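You operate a simulated robot arm through the tools that you are given. There is no shell and no other tool.

You run a simulated robot arm. Do the job below in one go: nothing can be reset, and whatever is moved stays where it is left.

JOB
Wind the press on to FIRM, then drain the steel tray into the WASTE pan.
Fine: close the tap again; the other pan stays empty; the slide stays IN, the other moulds stay.
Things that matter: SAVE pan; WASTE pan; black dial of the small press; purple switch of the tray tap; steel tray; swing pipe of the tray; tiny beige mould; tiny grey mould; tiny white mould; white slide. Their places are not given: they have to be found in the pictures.

Only the result counts: the job must be done as asked and must still hold three seconds after the hand-in. Knocking over, shifting, dropping, spilling or breaking anything else fails it.

ROBOT AND FRAMES
A 6-joint arm with a two-finger parallel gripper, fixed in place. Base frame: the origin is on the floor under the middle of its stand, x ahead of it, y to its left, z up; the work surface is at about z = 860. Lengths are in mm, angles in degrees, forces in N, time in s.
With the tool pointing down near the work surface it reaches from about 260 to 680 mm from the base axis. Its first joint turns from -66.0 to 66.0 degrees. Payload 2.9 kg.
The tool frame sits at the grasp point between the pads (the TCP): z along the fingers, y along the line on which they close. The tips reach 30 mm beyond it. Largest opening 110 mm; finger width 20, thickness 10; the body of the gripper, 48 by 112 mm, starts 55 mm behind the TCP.
Orientation is that of the tool frame in the base frame, as [roll, pitch, yaw] about the fixed x, y, z axes, in that order (R = Rz(yaw) Ry(pitch) Rx(roll)). With the fingers straight down and closing along the base's y, the tool's x points along the base's -x, its y along +y and its z along -z.

CONTROLS
- The arm moves only by the tool play_rows. Its argument "increments" is a list of rows, each an object of numbers (a shift or turn left out is 0, a gripper value left out holds the last): "dx", "dy", "dz": the shift along the tool's x, y, z in units of 50 mm (1.0 is 50 mm); "wx", "wy", "wz": the turn, a rotation vector about the tool's x, y, z in units of 4 degrees (1.0 is 4 degrees); "jaw": the opening, from 0 (shut) to 1 (fully open). In form: [{"dx": .., "dy": .., "dz": .., "wx": .., "wy": .., "wz": .., "jaw": ..}, ...]. A call has 1 to 20 rows; each row shifts and turns the commanded pose from where the row before left it, along the tool's axes as they then stand. A call with a number of a shift or a turn outside -1 to 1 is refused whole. Each row takes 0.2 s and may step no farther than 50 mm and 8.6 degrees from the row before; otherwise, or with a gripper value out of range, the whole call is refused. A pose out of reach is approached as far as the arm can. The call stops where the force on the tool passes 90 N (or 10 N more than at its start, if that is more) or the arm is blocked; 0.2 s more then pass. The fingers move at their own pace (about 108 mm/s each) and stop on an object; they squeeze with about 44 N. The grip force told is the motor's: it shows also when the fingers shut on nothing. Time passes only in rows, and 0.2 s behind the last, so rows that do not move let the fingers close. It gives the time, the measured TCP pose, the force on the tool (base axes), the opening and the grip force at its end, in the units of the frame above (readings bear some noise), with the torque about the TCP (base axes, N m) and any sound that the robot's microphone picked up, and new pictures: "views" is both (left out), scene, wrist or none.
- Cameras (640 x 400 px; columns grow to the right, rows downward): "scene" is fixed at [80.2, 433.6, 1388.2]; the picture's right is [-0.74, -0.67, 0.00], its down [-0.36, 0.40, -0.84] and it looks along [0.57, -0.62, -0.54] (base axes); focal length 214 px, centre (320, 200). "wrist" rides on the gripper at [72, 17, -103] in the tool frame; the picture's right is [-0.23, 0.97, 0.00], its down [-0.76, -0.18, -0.62] and it looks along [-0.61, -0.14, 0.78] (tool axes); focal length 222 px, centre (320, 200).
- point_at(camera, pixels): for up to 12 pixels [column, row] of the newest picture of that camera ("zoom" is the newest enlarged one), the place [x, y, z] in the base frame of the surface seen there, good to about 2 mm. The clock stands still meanwhile.
- close_up(camera, box): a new picture of the part [left, top, right, bottom] of that camera's present view, enlarged. The clock stands still meanwhile.
- hand_in(): hands the job in; it is judged then, once.

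Unless the task says otherwise, let go and move clear before handing in.

The tools are called as name(argument=value, ...) on one line, values as JSON. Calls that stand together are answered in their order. play_rows: Moves the arm, as the interface text tells. Its arguments: {"type":"object","properties":{"increments":{"type":"array","items":{"type":"object","properties":{"dx":{"type":"number"},"dy":{"type":"number"},"dz":{"type":"number"},"wx":{"type":"number"},"wy":{"type":"number"},"wz":{"type":"number"},"jaw":{"type":"number"}}}},"views":{"type":"string","enum":["both","scene","wrist","none"]}},"required":["increments"]} The other tools are called the same way: point_at (camera, pixels) gives the place of the surface under pixels of a picture; close_up (camera, box) takes an enlarged picture of a part of a camera's view; hand_in () hands the job in.

At the start:

```text
t: 0.0
eef_pos: [220.2, 277.1, 1317.0]
tool_rot: [180.0, 0.0, -180.0]
force: [0.8, -0.1, -0.2]
ft_torque: [-0.02, 0.03, 0.03]
grip_width: 109.8
grasp_force: 0.0
```

scene: 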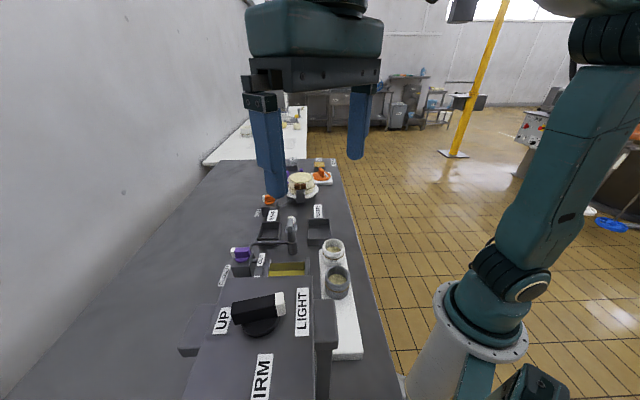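
wrist: 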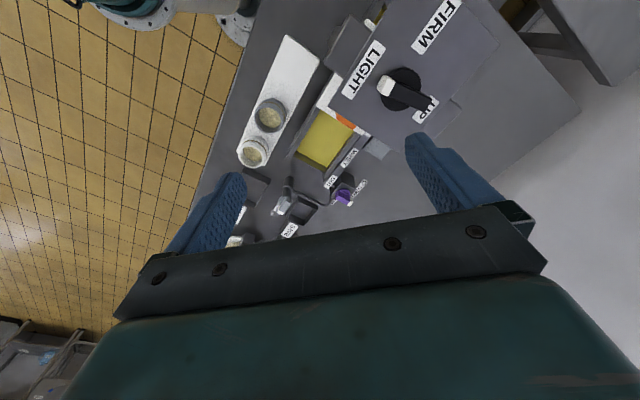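

The scene picture shows the press with its black dial near (260,310), the tray with yellow liquid near (290,268), the purple switch near (240,253) and pans near (270,230) and (318,230). I'll take enlarged views before moving.

close_up(camera="scene", box=[170, 150, 390, 290])

close_up(camera="scene", box=[170, 260, 390, 400])

close_up(camera="wrist", box=[210, 0, 510, 260])

```text
2.86 times, centred on (280, 220) of scene
```

zoom: 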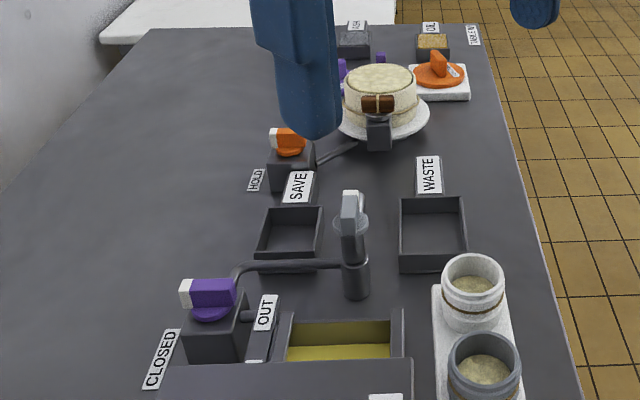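

```text
2.86 times, centred on (280, 330) of scene
```

zoom: 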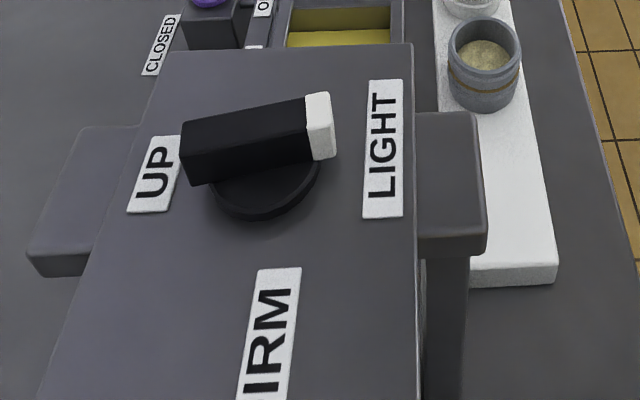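

```text
1.54 times, centred on (360, 130) of wrist
```

zoom: 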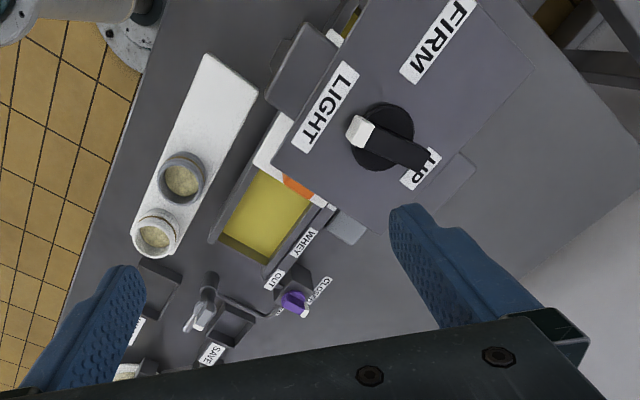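

The enlarged view shows the dial's white tip at LIGHT, the purple switch next to CLOSED, and the swing pipe post between the SAVE and WASTE pans. I'll measure places of these.

point_at(camera="scene", pixels=[[280, 301], [236, 312], [260, 325], [302, 312], [222, 320], [262, 378], [244, 250], [233, 251], [292, 222], [292, 240], [270, 232], [318, 232]])

point_at(camera="wrist", pixels=[[386, 85], [428, 105], [400, 100], [362, 70], [436, 25], [425, 112], [345, 195], [300, 45], [270, 116], [252, 155], [325, 135], [345, 122]])

close_up(camera="wrist", box=[220, 120, 380, 250])

close_up(camera="scene", box=[220, 190, 340, 280])

```text
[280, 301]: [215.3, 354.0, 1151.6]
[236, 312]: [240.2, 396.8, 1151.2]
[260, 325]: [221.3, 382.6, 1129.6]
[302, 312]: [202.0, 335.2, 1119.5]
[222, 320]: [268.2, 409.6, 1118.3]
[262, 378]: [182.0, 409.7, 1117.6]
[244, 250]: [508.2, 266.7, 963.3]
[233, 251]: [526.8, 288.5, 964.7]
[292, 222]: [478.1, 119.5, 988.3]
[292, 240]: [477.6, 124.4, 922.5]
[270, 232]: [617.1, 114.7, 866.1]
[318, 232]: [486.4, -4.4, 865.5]
```

```text
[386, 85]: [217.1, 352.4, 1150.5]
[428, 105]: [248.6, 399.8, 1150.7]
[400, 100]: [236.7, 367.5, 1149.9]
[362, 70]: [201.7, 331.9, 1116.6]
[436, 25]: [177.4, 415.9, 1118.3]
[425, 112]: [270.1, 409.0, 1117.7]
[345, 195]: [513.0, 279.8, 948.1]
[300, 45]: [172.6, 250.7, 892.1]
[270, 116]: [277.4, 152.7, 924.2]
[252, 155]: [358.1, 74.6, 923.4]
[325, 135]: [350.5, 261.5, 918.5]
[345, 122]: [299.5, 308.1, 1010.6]
```

```text
3.08 times, centred on (300, 185) of wrist
```

zoom: 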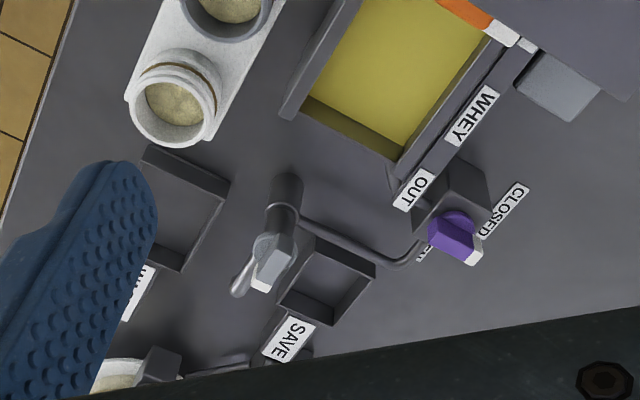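

```text
4.44 times, centred on (280, 235) of scene
```

zoom: 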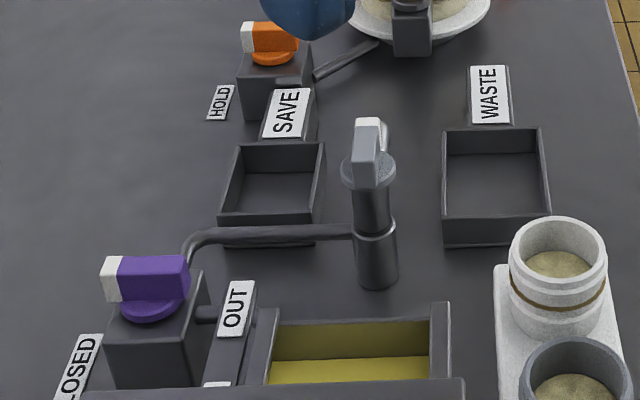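

The dial's white tip (280,301) sits at (215,354,1151), on LIGHT, with FIRM near (180,413). The pipe post is near (478,122). I'll move the wrist camera closer to inspect the pipe, pans, tap and slide.

play_rows(increments=[{"dx": -0.394, "dy": -0.451, "dz": 0.594, "jaw": 1}, {"dx": -0.394, "dy": -0.451, "dz": 0.594}, {"dx": -0.394, "dy": -0.451, "dz": 0.594}, {"dx": -0.394, "dy": -0.451, "dz": 0.594}, {"dx": -0.394, "dy": -0.451, "dz": 0.594}, {"dx": -0.394, "dy": -0.451, "dz": 0.594}, {"dx": -0.394, "dy": -0.451, "dz": 0.594}])

```text
t: 1.6
eef_pos: [356.4, 117.8, 1107.6]
tool_rot: [180.0, 0.1, 180.0]
force: [0.4, 0.1, 0.1]
ft_torque: [0.01, 0.0, -0.01]
grip_width: 110.3
grasp_force: 0.1
```

scene: 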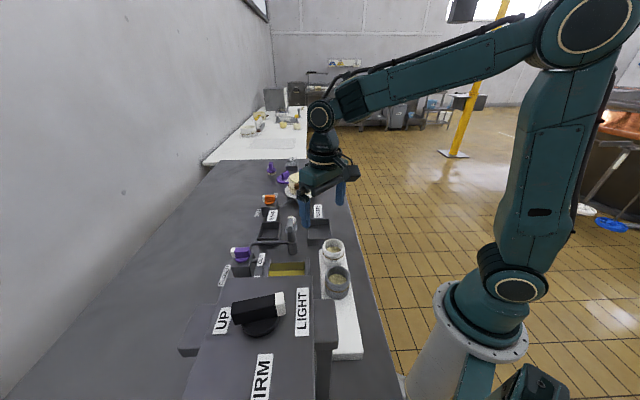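
wrist: 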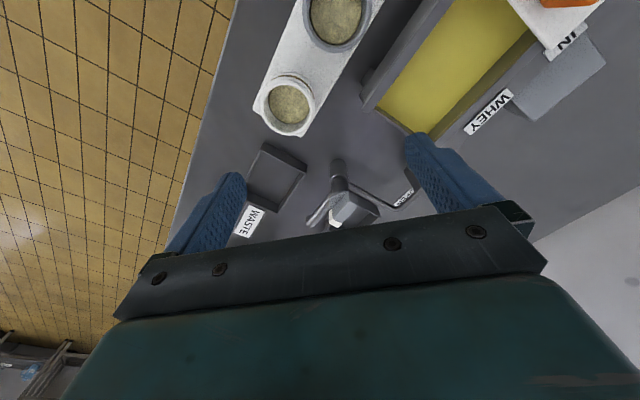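

The wrist view shows WASTE label (250,222), the spout near (325,212) and IN label (567,40) on the white slide. I'll enlarge these.

close_up(camera="wrist", box=[220, 100, 420, 250])

close_up(camera="wrist", box=[360, 0, 640, 180])

point_at(camera="wrist", pixels=[[340, 165], [342, 208], [315, 222], [335, 224], [333, 195], [275, 178], [250, 222], [567, 40], [490, 112], [470, 70], [400, 199], [560, 8]])

```text
2.67 times, centred on (320, 175) of wrist
```

zoom: 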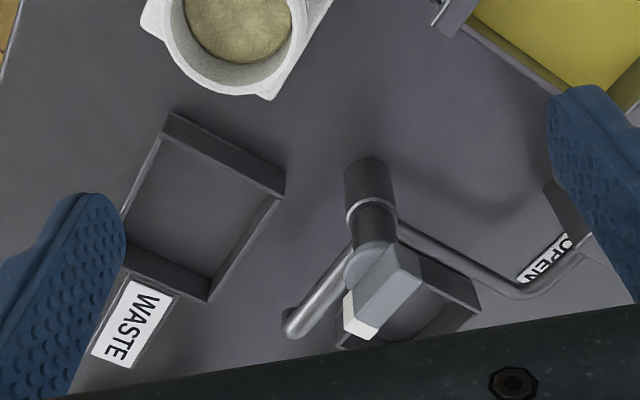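

```text
2.22 times, centred on (500, 90) of wrist
```

zoom: 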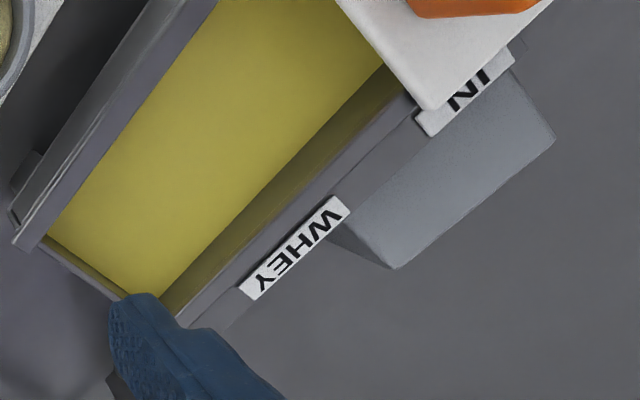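

```text
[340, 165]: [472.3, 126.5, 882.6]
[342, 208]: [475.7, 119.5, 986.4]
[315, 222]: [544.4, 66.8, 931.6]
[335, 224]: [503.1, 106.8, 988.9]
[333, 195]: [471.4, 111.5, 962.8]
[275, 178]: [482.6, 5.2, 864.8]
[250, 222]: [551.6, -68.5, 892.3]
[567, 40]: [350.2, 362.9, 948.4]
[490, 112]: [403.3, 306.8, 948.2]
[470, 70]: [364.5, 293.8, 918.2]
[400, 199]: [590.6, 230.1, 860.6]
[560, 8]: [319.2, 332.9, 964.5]
```

The pipe's spout tip is at about (544,67,932), between the two pans, and its knob bar runs from (476,120) to (503,107) at z 988. I'll now raise the arm and go above the press dial to see it from above.

play_rows(increments=[{"dz": -0.96}, {"dz": -0.96}, {"dz": -0.96}, {"dz": -0.96}, {"dx": 0.403, "dy": 0.853}, {"dx": 0.403, "dy": 0.853}, {"dx": 0.403, "dy": 0.853}, {"dx": 0.403, "dy": 0.853}, {"dx": 0.403, "dy": 0.853}, {"dx": 0.403, "dy": 0.853}])

```text
t: 3.8
eef_pos: [234.7, 376.5, 1298.9]
tool_rot: [180.0, 0.0, 179.9]
force: [-0.2, 0.1, 0.3]
ft_torque: [-0.03, 0.01, 0.03]
grip_width: 110.1
grasp_force: 0.0
```

scene: 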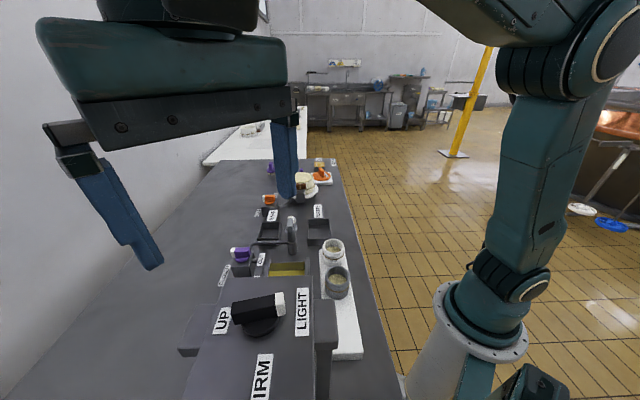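
wrist: 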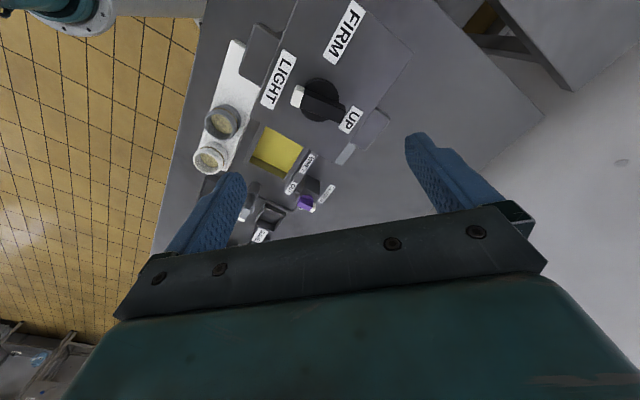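

close_up(camera="wrist", box=[240, 0, 420, 150])

point_at(camera="wrist", pixels=[[298, 96], [316, 103], [335, 112], [316, 84], [322, 117], [333, 92], [279, 78], [344, 31], [350, 119], [304, 95], [309, 108], [322, 97]])

```text
2.67 times, centred on (330, 75) of wrist
```

zoom: 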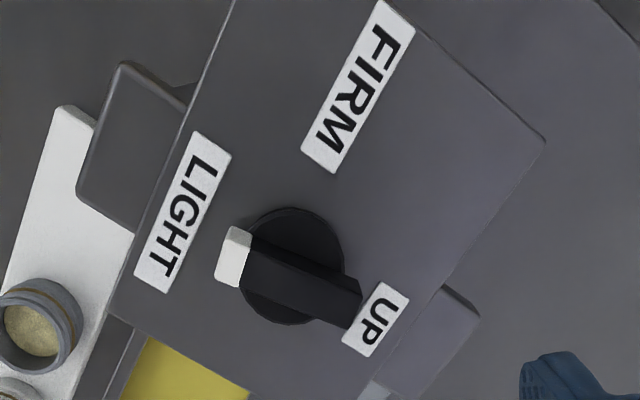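

```text
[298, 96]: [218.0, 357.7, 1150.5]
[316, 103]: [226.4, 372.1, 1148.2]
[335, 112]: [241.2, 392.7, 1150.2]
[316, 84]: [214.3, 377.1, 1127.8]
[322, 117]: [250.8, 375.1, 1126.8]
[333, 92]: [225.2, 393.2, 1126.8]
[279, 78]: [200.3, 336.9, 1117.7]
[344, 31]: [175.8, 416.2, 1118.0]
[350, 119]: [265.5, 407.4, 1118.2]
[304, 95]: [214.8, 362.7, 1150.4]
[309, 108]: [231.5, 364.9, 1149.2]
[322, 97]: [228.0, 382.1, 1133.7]
```

The dial bar points its white tip (zoom 233,257) at LIGHT. I'll measure the bar corners and disc edge in the zoom to find the axis.

point_at(camera="zoom", pixels=[[290, 209], [318, 217], [338, 240], [342, 262], [310, 316], [285, 321], [258, 309], [262, 217], [230, 229], [219, 284], [357, 297], [246, 230]])

point_at(camera="zoom", pixels=[[241, 285], [345, 322], [358, 280], [300, 265], [275, 260], [330, 290], [250, 240], [240, 275], [320, 300], [310, 262], [360, 310], [350, 270]])

```text
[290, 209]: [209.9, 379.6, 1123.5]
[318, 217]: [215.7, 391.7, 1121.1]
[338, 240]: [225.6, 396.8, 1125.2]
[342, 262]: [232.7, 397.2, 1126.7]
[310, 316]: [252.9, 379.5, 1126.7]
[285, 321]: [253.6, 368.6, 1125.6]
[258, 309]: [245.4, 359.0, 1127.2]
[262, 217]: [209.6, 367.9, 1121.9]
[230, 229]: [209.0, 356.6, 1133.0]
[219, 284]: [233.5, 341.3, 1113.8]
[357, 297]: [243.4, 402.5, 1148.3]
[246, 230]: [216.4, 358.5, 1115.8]
```

```text
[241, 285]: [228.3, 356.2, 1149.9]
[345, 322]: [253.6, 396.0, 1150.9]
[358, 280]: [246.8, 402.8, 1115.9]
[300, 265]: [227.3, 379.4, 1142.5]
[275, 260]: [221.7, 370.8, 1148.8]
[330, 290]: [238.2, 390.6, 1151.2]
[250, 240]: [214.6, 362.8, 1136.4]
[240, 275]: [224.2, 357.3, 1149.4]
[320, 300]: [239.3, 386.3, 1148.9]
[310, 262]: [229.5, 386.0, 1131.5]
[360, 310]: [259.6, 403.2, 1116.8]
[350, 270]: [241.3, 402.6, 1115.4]
```

The disc edge points fit a circle centred at about (231.5, 375.5), and the bar lies at 57.6° with its top at z 1150. I'll rotate the tool to straddle the bar while still high up.

play_rows(increments=[{"dx": 0.064, "dy": -0.02, "wz": -0.96, "jaw": 0.6}, {"wz": -0.96}, {"wz": -0.96}, {"wz": -0.96}, {"wz": -0.96}, {"wz": -0.96}, {"wz": -0.96}, {"wz": -0.96}, {"wz": -0.96}, {"wz": -0.96}, {"wz": -0.96}, {"wz": -0.96}, {"wz": -0.96}, {"wz": -0.96}, {"wz": -0.96}, {}])

```text
t: 7.2
eef_pos: [233.4, 373.9, 1300.3]
tool_rot: [-179.9, 0.1, -122.4]
force: [-0.6, -0.2, -0.6]
ft_torque: [0.0, -0.01, -0.01]
grip_width: 65.9
grasp_force: 0.0
```

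scene: 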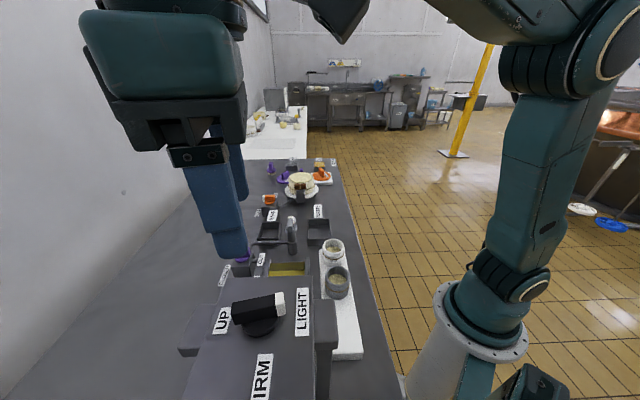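
wrist: 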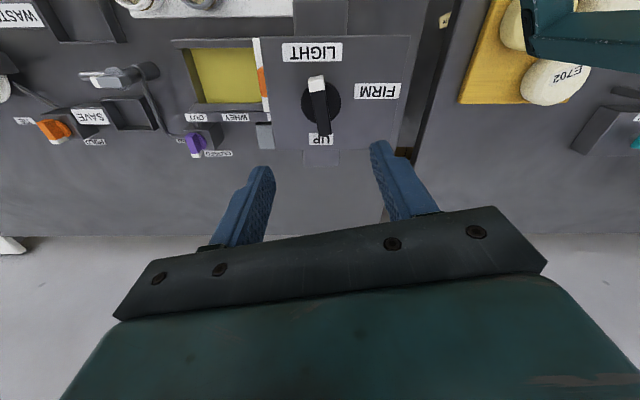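

The tool is now aligned across the bar; the dial shows at (320,100). I'll re-measure the disc and bar from this view.

close_up(camera="wrist", box=[250, 30, 410, 160])

close_up(camera="wrist", box=[0, 0, 280, 180])

```text
3.08 times, centred on (330, 95) of wrist
```

zoom: 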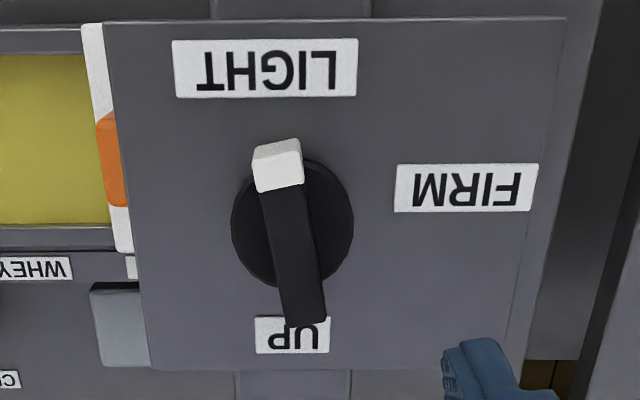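

```text
2.22 times, centred on (140, 90) of wrist
```

zoom: 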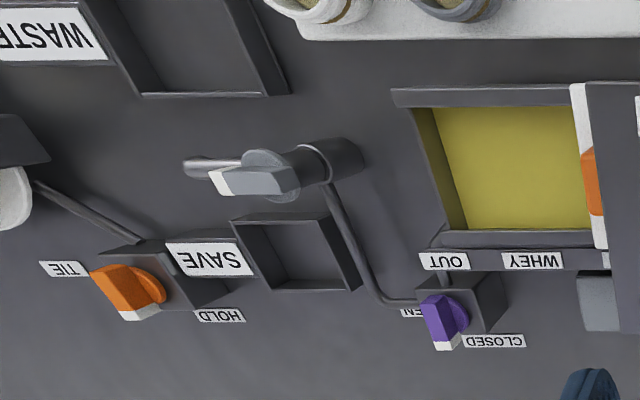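

The view confirms the pointer at LIGHT and shows FIRM a quarter-turn clockwise. I'll measure label centres and bar edges from this angle.

close_up(camera="wrist", box=[270, 60, 370, 140])

point_at(camera="wrist", pixels=[[312.1, 52.1], [377.1, 90.8], [320.9, 143], [282, 50], [342, 52], [354, 91], [401, 91], [310, 140], [333, 140]])

```text
5.00 times, centred on (320, 100) of wrist
```

zoom: 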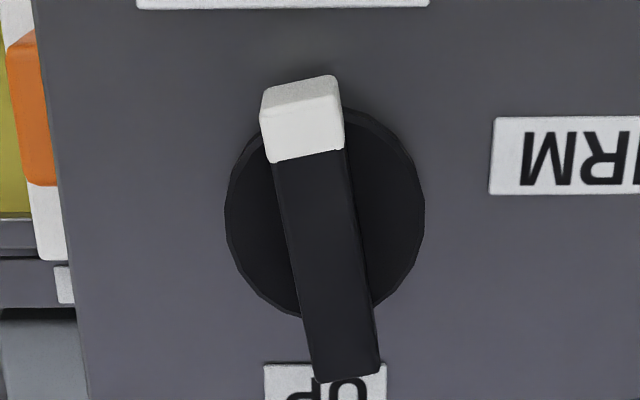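

```text
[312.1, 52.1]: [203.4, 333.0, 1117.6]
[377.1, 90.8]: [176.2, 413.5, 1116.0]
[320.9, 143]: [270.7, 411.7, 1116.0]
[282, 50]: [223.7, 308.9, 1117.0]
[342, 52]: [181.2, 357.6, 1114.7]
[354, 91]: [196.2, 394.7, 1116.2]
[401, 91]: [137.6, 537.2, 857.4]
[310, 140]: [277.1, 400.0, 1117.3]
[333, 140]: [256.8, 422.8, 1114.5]
```

point_at(camera="zoom", pixels=[[228, 215], [422, 215], [240, 160], [405, 150], [250, 285], [400, 280], [390, 300], [270, 300], [275, 190], [340, 185], [310, 300], [360, 290]])

point_at(camera="zoom", pixels=[[268, 155], [343, 145], [319, 375], [374, 365], [305, 130], [345, 360], [320, 250]])

```text
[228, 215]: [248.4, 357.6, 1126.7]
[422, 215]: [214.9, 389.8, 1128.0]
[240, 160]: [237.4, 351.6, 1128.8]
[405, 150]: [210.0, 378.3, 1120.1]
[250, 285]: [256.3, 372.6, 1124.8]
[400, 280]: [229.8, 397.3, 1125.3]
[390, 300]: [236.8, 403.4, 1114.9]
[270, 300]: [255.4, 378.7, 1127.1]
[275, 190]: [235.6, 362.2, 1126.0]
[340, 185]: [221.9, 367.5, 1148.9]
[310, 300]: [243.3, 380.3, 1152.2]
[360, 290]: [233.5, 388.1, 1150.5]
```

```text
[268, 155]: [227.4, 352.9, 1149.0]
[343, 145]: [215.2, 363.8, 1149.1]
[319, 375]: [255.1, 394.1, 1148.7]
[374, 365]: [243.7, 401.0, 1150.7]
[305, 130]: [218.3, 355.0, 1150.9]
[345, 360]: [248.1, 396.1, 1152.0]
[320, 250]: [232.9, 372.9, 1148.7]
```

The axis is at about (232.3, 374.7) and the bar at 54.5°; FIRM lies almost exactly 90° clockwise. I'll correct the yaw by −3° and go down to straddle the bar with tips at about z 1133.

play_rows(increments=[{"dz": 0.8, "wz": 0.75, "jaw": 0.5}, {"dz": 0.8}, {"dz": 0.6}, {"dz": 0.3}, {"dz": 0.22}, {}])

```text
t: 8.6
eef_pos: [232.3, 373.1, 1162.4]
tool_rot: [180.0, -0.1, -125.4]
force: [-0.6, -0.8, -0.7]
ft_torque: [-0.03, 0.03, 0.02]
grip_width: 54.9
grasp_force: 0.0
```

scene: 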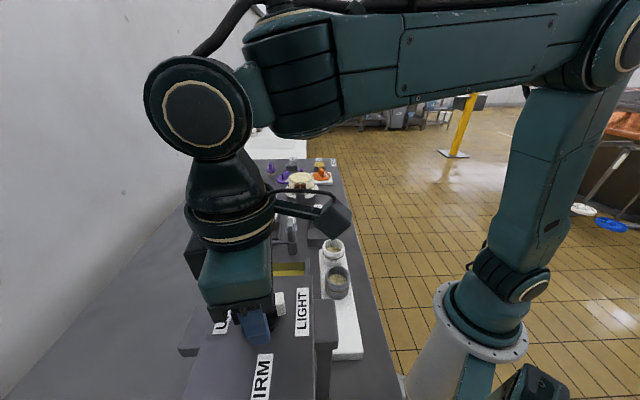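
wrist: 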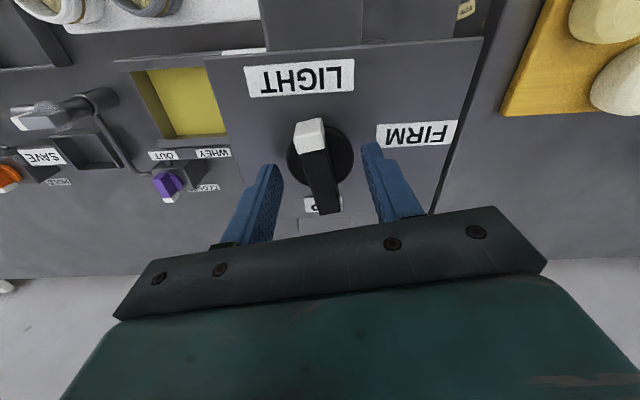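

The bar sits between the two fingers at (320,165). I'll close on it now.

play_rows(increments=[{"jaw": 0}, {"jaw": 0}, {"jaw": 0}])

```text
t: 9.4
eef_pos: [231.8, 372.9, 1163.7]
tool_rot: [-180.0, 0.0, -125.4]
force: [2.3, -3.4, -2.6]
ft_torque: [0.2, -0.16, 0.08]
grip_width: 15.8
grasp_force: 45.1
```

scene: 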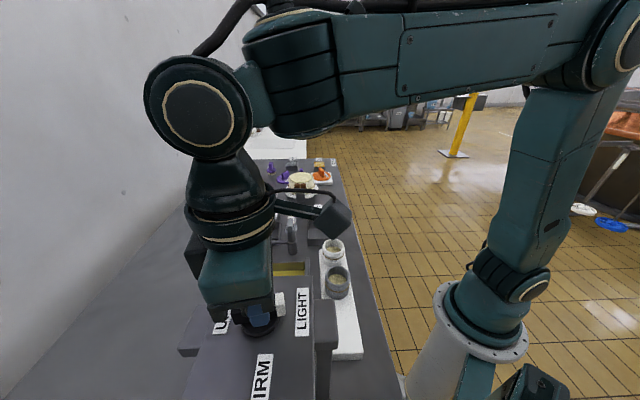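
wrist: 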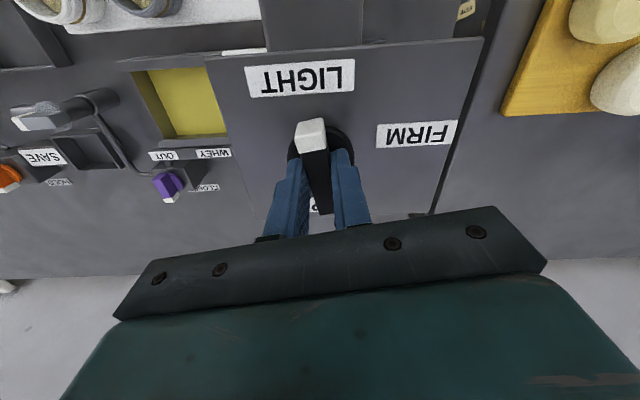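

Gripped at 15.8 mm with small side force. I'll turn clockwise a little first and read the torque.

play_rows(increments=[{"wz": 0.75}, {"wz": 0.75}, {"wz": 0.75}, {"wz": 0.75}], views="wrist")

```text
t: 10.4
eef_pos: [232.4, 373.5, 1163.3]
tool_rot: [-179.9, -0.1, -137.4]
force: [-12.8, -4.0, -11.2]
ft_torque: [0.81, -0.49, 0.07]
grip_width: 15.9
grasp_force: 44.9
```

wrist: 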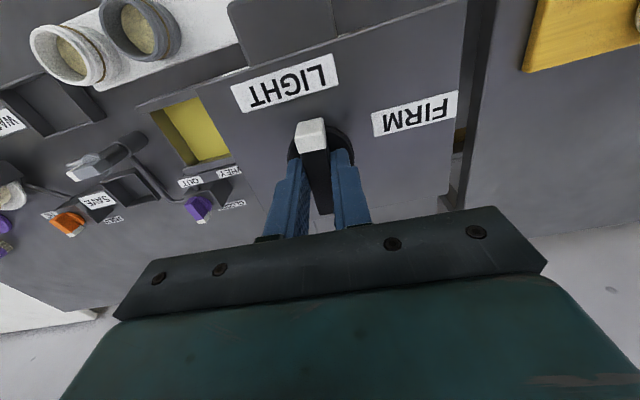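

The dial turns with the gripper (white tip stays between the fingers). I'll continue in small steps while watching the forces.

play_rows(increments=[{"wz": 0.75, "dz": 0.01}, {"wz": 0.75, "dz": 0.01}, {"wz": 0.75}, {"wz": 0.75}], views="wrist")

```text
t: 11.4
eef_pos: [231.9, 375.1, 1162.5]
tool_rot: [-179.9, 0.0, -149.2]
force: [-35.5, 0.6, 3.1]
ft_torque: [0.18, 0.83, 0.07]
grip_width: 15.9
grasp_force: 44.9
```

wrist: 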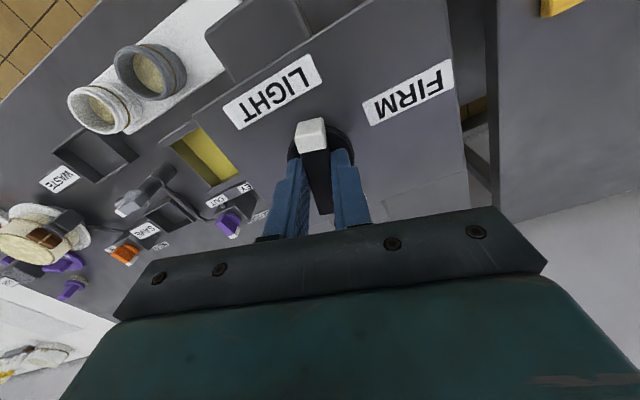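

The side force has risen to −35 N along x, so the true axis is slightly toward −x of my TCP. I'll shift about 1.5 mm that way and check.

play_rows(increments=[{"dx": 0.026, "dy": 0.015}, {}], views="none")

```text
t: 12.0
eef_pos: [232.9, 373.9, 1163.2]
tool_rot: [179.9, 0.0, -149.5]
force: [-16.8, 1.5, 6.4]
ft_torque: [-0.59, 1.49, 0.05]
grip_width: 15.9
grasp_force: 44.5
```

That lowered the force as expected (about 12 N/mm). I'll correct the rest and go on turning.

play_rows(increments=[{"dx": 0.022, "dy": 0.013, "dz": -0.008}, {"wz": 0.75}, {"wz": 0.75}, {"wz": 0.75}, {"wz": 0.75}], views="wrist")

```text
t: 13.2
eef_pos: [231.2, 374.5, 1162.6]
tool_rot: [-180.0, 0.0, -161.4]
force: [-3.5, 2.1, -4.6]
ft_torque: [-0.4, 1.39, 0.05]
grip_width: 15.9
grasp_force: 45.2
```

wrist: 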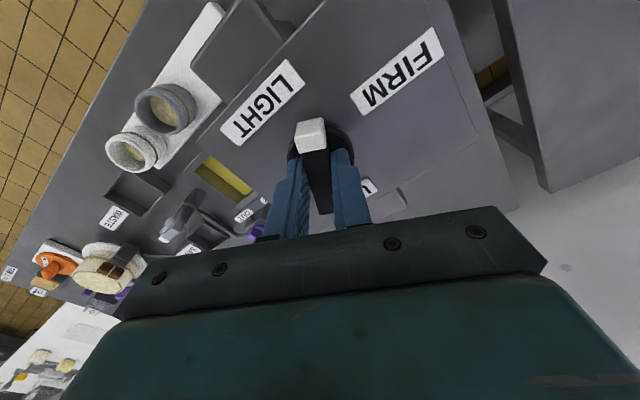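

Forces are now small and the dial follows (36° turned). Continuing.

play_rows(increments=[{"wz": 0.75}, {"wz": 0.75}, {"wz": 0.75}, {"wz": 0.75}, {"wz": 0.75}, {"wz": 0.75}], views="wrist")

```text
t: 14.6
eef_pos: [231.2, 374.6, 1162.7]
tool_rot: [179.9, 0.0, -179.2]
force: [3.0, 19.5, -13.8]
ft_torque: [0.25, 1.24, 0.12]
grip_width: 15.8
grasp_force: 45.3
```

wrist: 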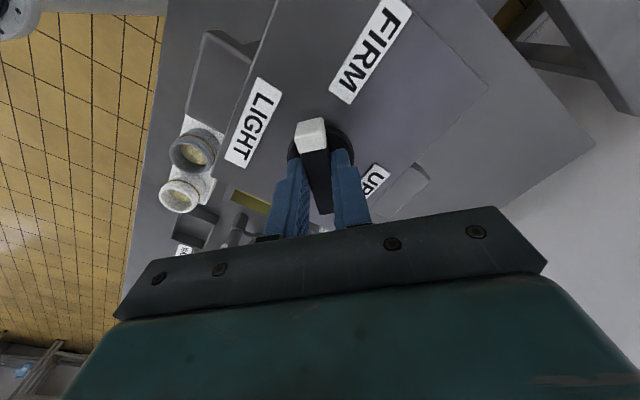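

The side force is now +19 N along y, so I'll shift 1.5 mm that way and turn another 18°.

play_rows(increments=[{"dy": 0.03, "dz": 0.01}, {"wz": 0.75}, {"wz": 0.75}, {"wz": 0.75}, {"wz": 0.75}, {"wz": 0.75}, {"wz": 0.75}], views="wrist")

```text
t: 16.2
eef_pos: [232.0, 375.7, 1162.3]
tool_rot: [-179.9, 0.0, 162.6]
force: [2.6, 6.0, -1.6]
ft_torque: [0.27, 0.23, 0.1]
grip_width: 15.6
grasp_force: 44.9
```

wrist: 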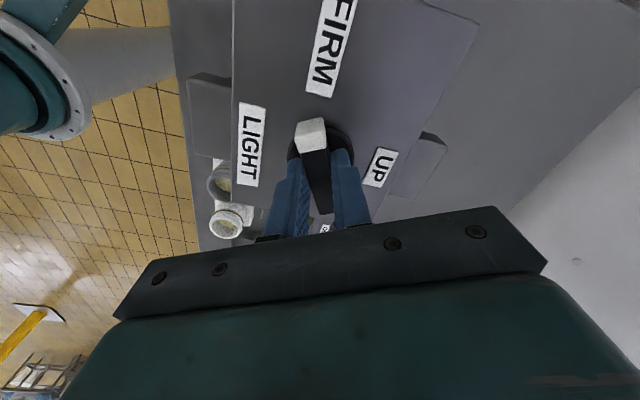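

72° turned; the tip is approaching FIRM. I'll turn the last 18°.

play_rows(increments=[{"wz": 0.75}, {"wz": 0.75}, {"wz": 0.75}, {"wz": 0.75}, {"wz": 0.75}, {"wz": 0.75}, {}], views="both")

```text
t: 17.8
eef_pos: [232.3, 375.1, 1163.2]
tool_rot: [-180.0, -0.1, 144.6]
force: [10.2, 16.4, -6.0]
ft_torque: [0.1, 0.23, 0.61]
grip_width: 16.0
grasp_force: 44.8
```

scene: 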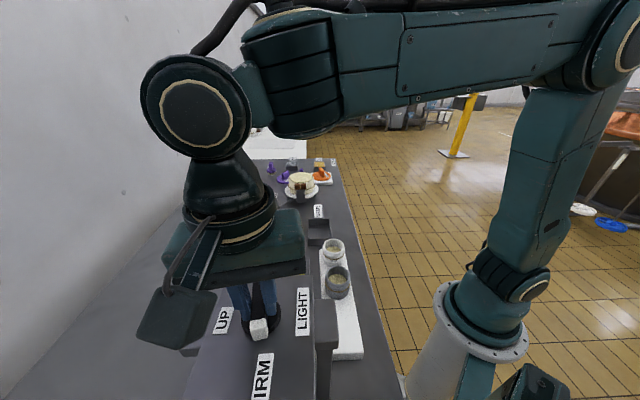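
wrist: 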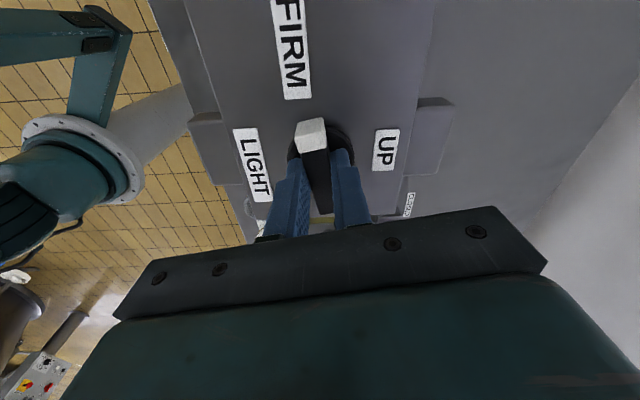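

The torque about z rose to 0.61 N m at 90° turned, which suggests the end stop at FIRM, and the tip (310,135) lines up with the FIRM label (292,45). I'll open and back off to look.

play_rows(increments=[{"jaw": 0.5}, {"jaw": 0.5}, {"dz": -0.5}, {"dz": -0.9}, {"dz": -0.9}, {"dz": -0.6}], views="both")

```text
t: 19.2
eef_pos: [230.0, 373.6, 1307.1]
tool_rot: [-179.9, 0.0, 144.6]
force: [0.2, 0.0, -0.6]
ft_torque: [-0.01, 0.01, 0.02]
grip_width: 55.0
grasp_force: 0.1
```

scene: 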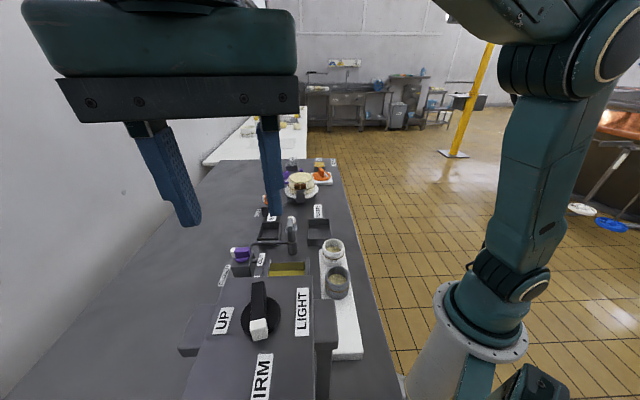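
wrist: 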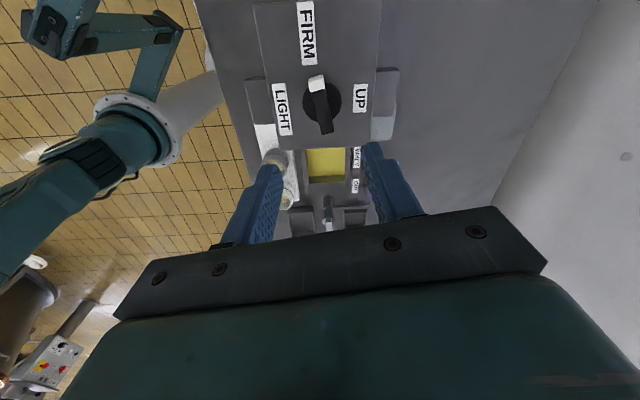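

close_up(camera="wrist", box=[240, 0, 420, 150])

close_up(camera="scene", box=[190, 220, 370, 400])

```text
2.67 times, centred on (330, 75) of wrist
```

zoom: 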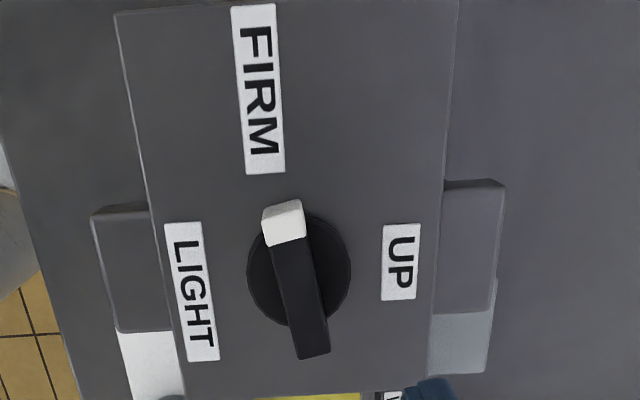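

```text
2.22 times, centred on (280, 310) of scene
```

zoom: 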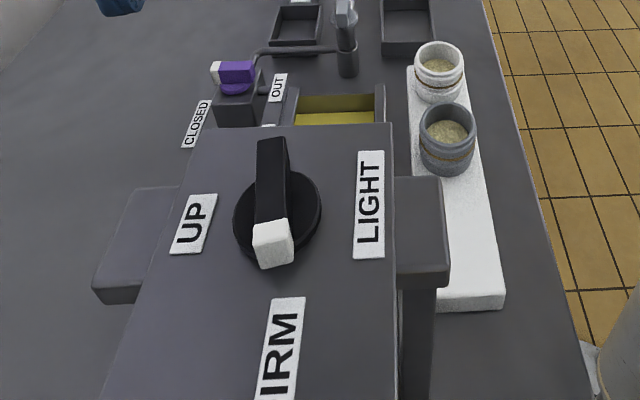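

The white tip now points at FIRM. I'll measure the bar's exact angle now that it's free.

close_up(camera="wrist", box=[270, 60, 370, 140])

point_at(camera="wrist", pixels=[[316, 83], [325, 130], [320, 100], [307, 33], [360, 98], [282, 110]])

```text
5.00 times, centred on (320, 100) of wrist
```

zoom: 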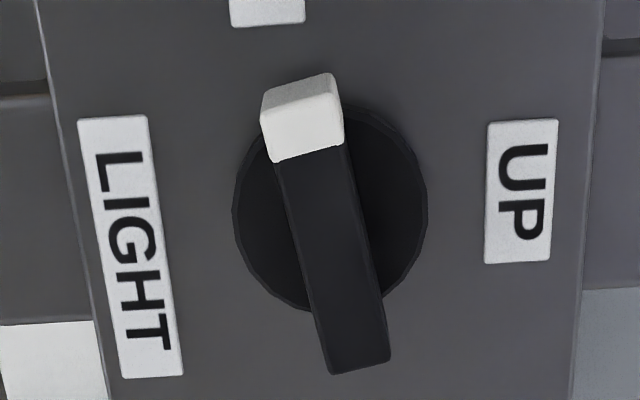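

```text
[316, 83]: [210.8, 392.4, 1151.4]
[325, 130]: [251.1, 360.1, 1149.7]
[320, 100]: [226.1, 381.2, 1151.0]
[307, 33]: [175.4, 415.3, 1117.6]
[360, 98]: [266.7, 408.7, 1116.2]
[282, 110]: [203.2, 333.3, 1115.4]
```

The bar stayed exactly where I left it, 90° from LIGHT and aligned with FIRM. Next I'll move above the swing pipe's post near (478,122) to look at it from above.

play_rows(increments=[{"dx": -0.87, "dy": -0.1545, "dz": 0.2675}, {"dx": -0.87, "dy": -0.1545, "dz": 0.2675}, {"dx": -0.87, "dy": -0.1545, "dz": 0.2675}, {"dx": -0.87, "dy": -0.1545, "dz": 0.2675}, {"dx": -0.87, "dy": -0.1545, "dz": 0.2675}, {"dx": -0.87, "dy": -0.1545, "dz": 0.2675}, {"dx": -0.87, "dy": -0.1545, "dz": 0.2675}, {"dx": -0.87, "dy": -0.1545, "dz": 0.2675}, {}], views="both")

```text
t: 21.2
eef_pos: [479.7, 126.6, 1200.8]
tool_rot: [180.0, -0.1, 144.6]
force: [0.2, 0.5, 0.4]
ft_torque: [0.0, 0.0, 0.04]
grip_width: 55.2
grasp_force: 0.1
```

scene: 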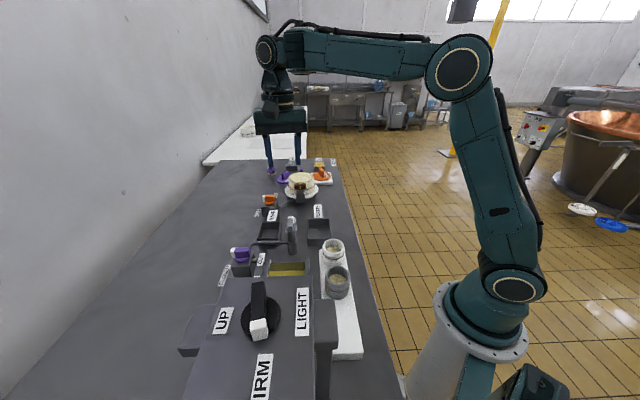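
wrist: 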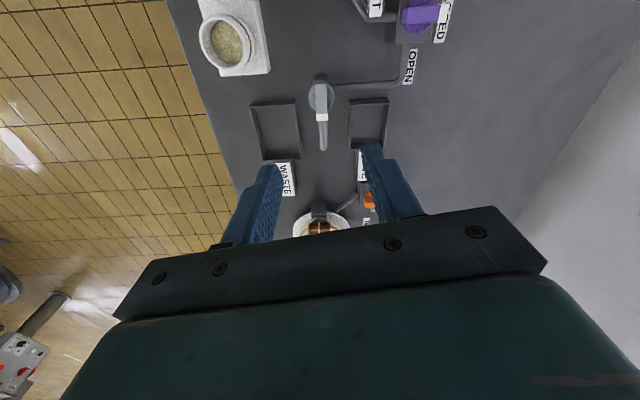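

This view is clear: pivot at (321,95), spout tip at (323,145), WASTE pan at (275,130), SAVE pan at (368,125), tap at (418,15). I'll enlarge and measure.

close_up(camera="wrist", box=[235, 60, 405, 200])

close_up(camera="wrist", box=[340, 0, 480, 100])

point_at(camera="wrist", pixels=[[275, 130], [250, 107], [296, 101], [265, 160], [300, 153], [351, 103], [386, 100], [368, 122], [323, 145], [322, 117], [321, 92], [321, 105]])

```text
2.86 times, centred on (320, 130) of wrist
```

zoom: 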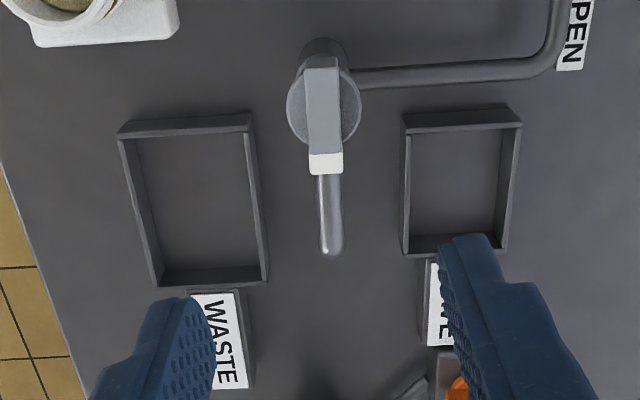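

```text
4.00 times, centred on (410, 50) of wrist
```

zoom: 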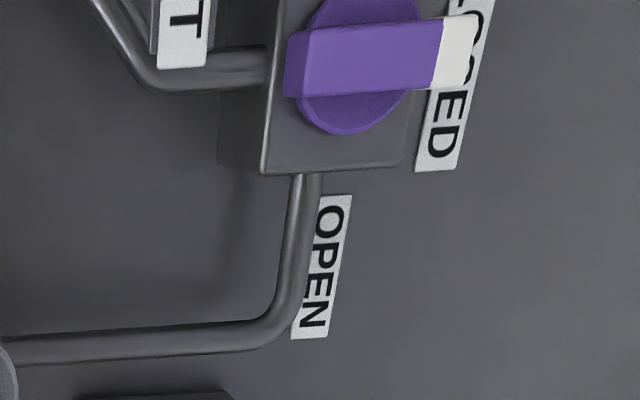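

```text
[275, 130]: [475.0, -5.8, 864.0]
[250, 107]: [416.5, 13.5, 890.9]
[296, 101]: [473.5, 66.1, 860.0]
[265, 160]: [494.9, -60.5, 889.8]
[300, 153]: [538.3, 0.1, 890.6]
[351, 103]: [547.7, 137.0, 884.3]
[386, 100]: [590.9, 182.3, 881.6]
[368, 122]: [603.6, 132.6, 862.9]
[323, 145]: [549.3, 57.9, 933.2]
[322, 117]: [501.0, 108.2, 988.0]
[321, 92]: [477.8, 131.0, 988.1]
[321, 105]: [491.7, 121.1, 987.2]
```

The pipe's spout points at about −45° between the pans, so it needs about 53° clockwise to lie over the WASTE pan. I'll measure the cap and knob more exactly from the zooms.

point_at(camera="zoom", pixels=[[310, 50], [420, 30], [440, 30], [455, 50], [300, 90], [350, 125], [270, 170], [400, 160], [440, 160], [320, 260], [380, 60], [330, 110]])

close_up(camera="wrist", box=[280, 70, 360, 160])

```text
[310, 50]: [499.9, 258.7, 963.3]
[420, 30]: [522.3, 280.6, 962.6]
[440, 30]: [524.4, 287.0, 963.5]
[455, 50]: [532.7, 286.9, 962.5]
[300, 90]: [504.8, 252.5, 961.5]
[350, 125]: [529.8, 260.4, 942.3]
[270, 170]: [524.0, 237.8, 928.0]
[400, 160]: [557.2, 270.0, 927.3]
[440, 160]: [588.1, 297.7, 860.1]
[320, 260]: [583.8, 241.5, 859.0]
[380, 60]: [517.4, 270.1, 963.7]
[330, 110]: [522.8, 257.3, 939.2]
```

```text
4.44 times, centred on (320, 115) of wrist
```

zoom: 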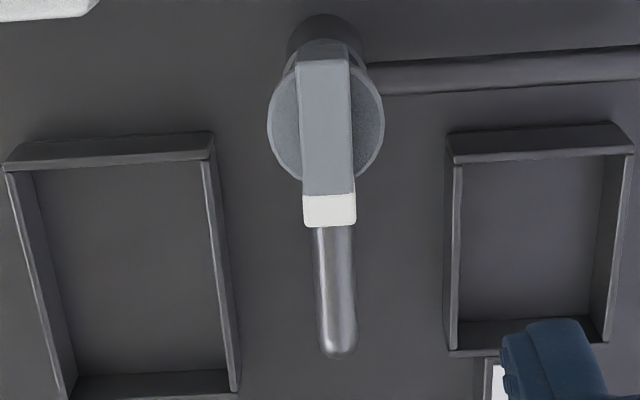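

point_at(camera="zoom", pixels=[[272, 125], [380, 125], [285, 85], [368, 90], [290, 165], [365, 165], [300, 65], [348, 65], [306, 222], [352, 218], [338, 350], [325, 130]])

point_at(camera="zoom", pixels=[[10, 170], [208, 160], [234, 388], [122, 260], [70, 395], [455, 163], [628, 152], [455, 350], [540, 230], [340, 290], [338, 320], [345, 335]])

```text
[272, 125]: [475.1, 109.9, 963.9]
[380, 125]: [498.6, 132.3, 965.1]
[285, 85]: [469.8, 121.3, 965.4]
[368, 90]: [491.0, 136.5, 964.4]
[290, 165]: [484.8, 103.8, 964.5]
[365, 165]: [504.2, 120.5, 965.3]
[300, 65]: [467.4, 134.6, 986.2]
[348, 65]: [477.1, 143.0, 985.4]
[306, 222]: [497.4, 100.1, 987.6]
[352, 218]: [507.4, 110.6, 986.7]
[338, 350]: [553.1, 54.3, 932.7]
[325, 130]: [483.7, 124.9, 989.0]
```

```text
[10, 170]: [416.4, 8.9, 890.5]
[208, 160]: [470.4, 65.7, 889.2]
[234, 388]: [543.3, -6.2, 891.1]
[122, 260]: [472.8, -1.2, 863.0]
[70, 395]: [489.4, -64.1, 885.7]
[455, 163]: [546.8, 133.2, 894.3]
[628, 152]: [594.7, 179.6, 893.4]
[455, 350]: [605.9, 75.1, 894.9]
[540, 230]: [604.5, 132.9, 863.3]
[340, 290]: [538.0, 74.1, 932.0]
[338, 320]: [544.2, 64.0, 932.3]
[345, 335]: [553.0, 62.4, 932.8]
```

The cap's axis is at about (487.2, 121), its disc top at z 965, and the knob bar (13.5 mm wide, top z 987) lies at −46.5°. I'll align above it and come partway down.

play_rows(increments=[{"dx": -0.182, "dy": 0.044, "wz": 0.9, "jaw": 0.5}, {"wz": 0.9, "dz": 0.5}, {"wz": 0.95, "dz": 0.8}, {"dz": 0.8}, {"dz": 0.5}, {}], views="both")

```text
t: 22.6
eef_pos: [490.1, 122.3, 1071.2]
tool_rot: [179.9, 0.0, 133.6]
force: [0.2, 0.2, 0.4]
ft_torque: [-0.03, 0.01, -0.05]
grip_width: 54.9
grasp_force: 0.0
```

scene: 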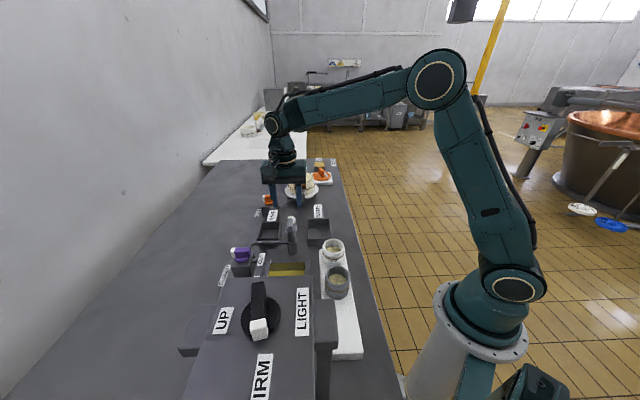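
wrist: 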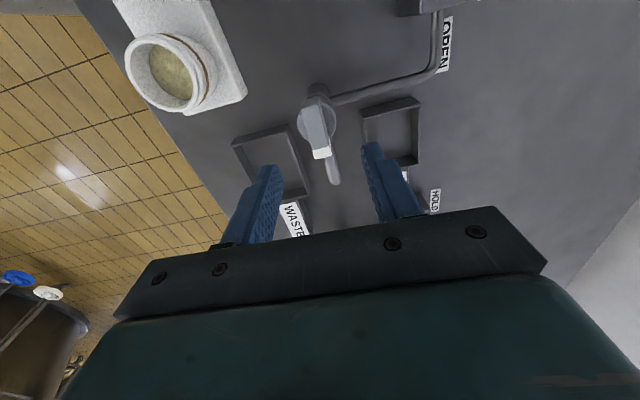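

The knob appears at about (318,128), nearly under the grasp point. I'll measure it once more at this closer range.

close_up(camera="wrist", box=[280, 75, 360, 195])

```text
3.33 times, centred on (320, 135) of wrist
```

zoom: 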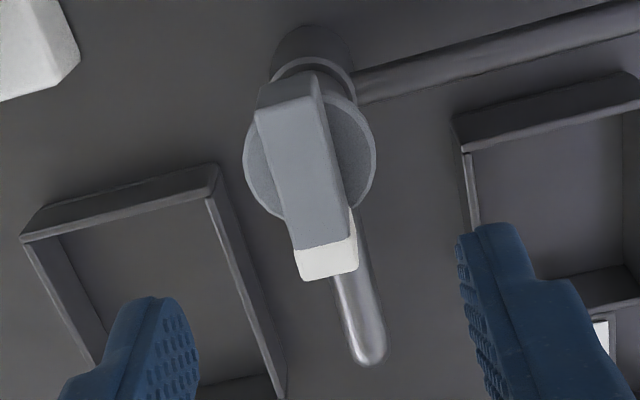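

point_at(camera="zoom", pixels=[[247, 160], [373, 155], [262, 195], [360, 120], [355, 198], [256, 115], [316, 100], [300, 272], [345, 260], [305, 180], [285, 110], [322, 245]])

```text
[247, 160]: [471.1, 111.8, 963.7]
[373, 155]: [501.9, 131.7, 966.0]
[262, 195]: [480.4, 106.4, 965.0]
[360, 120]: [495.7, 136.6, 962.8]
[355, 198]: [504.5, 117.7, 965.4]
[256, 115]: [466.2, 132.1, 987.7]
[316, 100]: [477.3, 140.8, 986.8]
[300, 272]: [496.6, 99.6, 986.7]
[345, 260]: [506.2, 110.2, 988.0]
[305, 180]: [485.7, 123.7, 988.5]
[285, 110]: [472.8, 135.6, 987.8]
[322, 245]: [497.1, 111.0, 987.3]
```

The cap axis remeasures at (487.2,121.5). I'll shift about 1.5 mm, descend so the tips are just above the disc (z≈969), then close on the knob.

play_rows(increments=[{"dx": 0.008, "dy": -0.028, "dz": 0.5}, {"dz": 0.5}, {"dz": 0.25}, {"dz": 0.166}, {}, {"jaw": 0}, {"jaw": 0}, {"jaw": 0}], views="both")

```text
t: 24.4
eef_pos: [488.0, 119.4, 998.4]
tool_rot: [-180.0, 0.1, 133.7]
force: [3.0, 2.9, -3.7]
ft_torque: [-0.09, -0.17, 0.02]
grip_width: 15.8
grasp_force: 44.9
```

scene: 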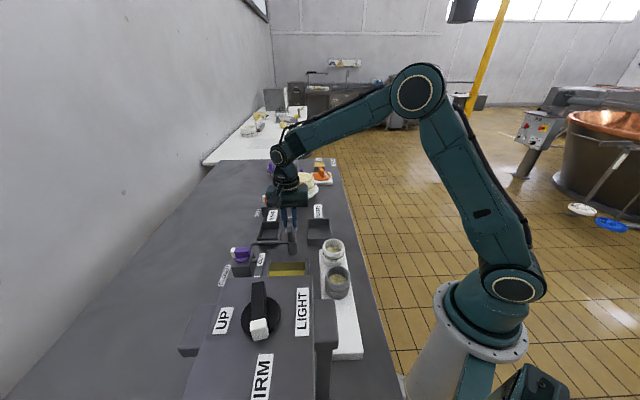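
wrist: 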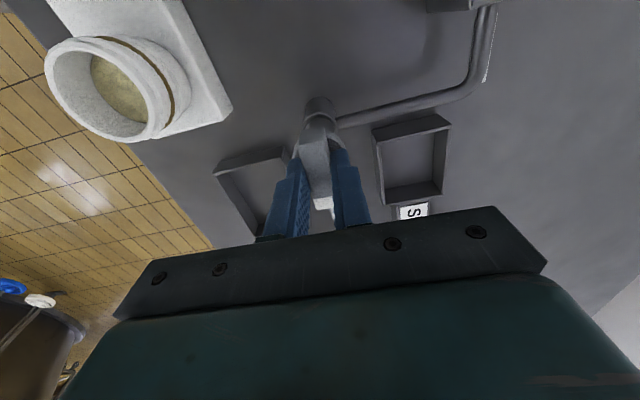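

The knob is held with small side forces. I'll turn clockwise 12° and check.

play_rows(increments=[{"wz": 0.75}, {"wz": 0.75}, {"wz": 0.75}, {"wz": 0.75}], views="wrist")

```text
t: 25.4
eef_pos: [487.6, 120.0, 999.7]
tool_rot: [179.8, 0.0, 121.7]
force: [20.0, 10.6, -19.5]
ft_torque: [-0.19, -0.37, 0.01]
grip_width: 15.6
grasp_force: 44.9
```

wrist: 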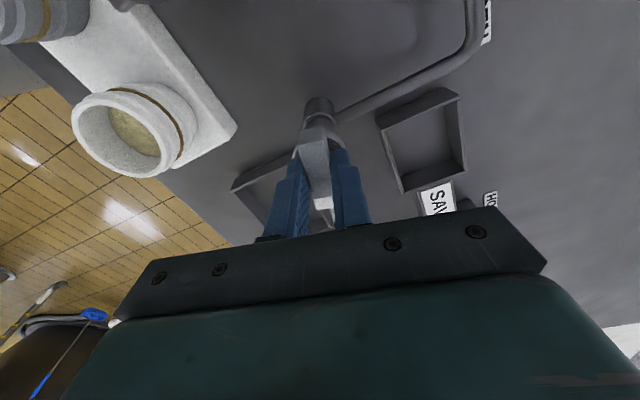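

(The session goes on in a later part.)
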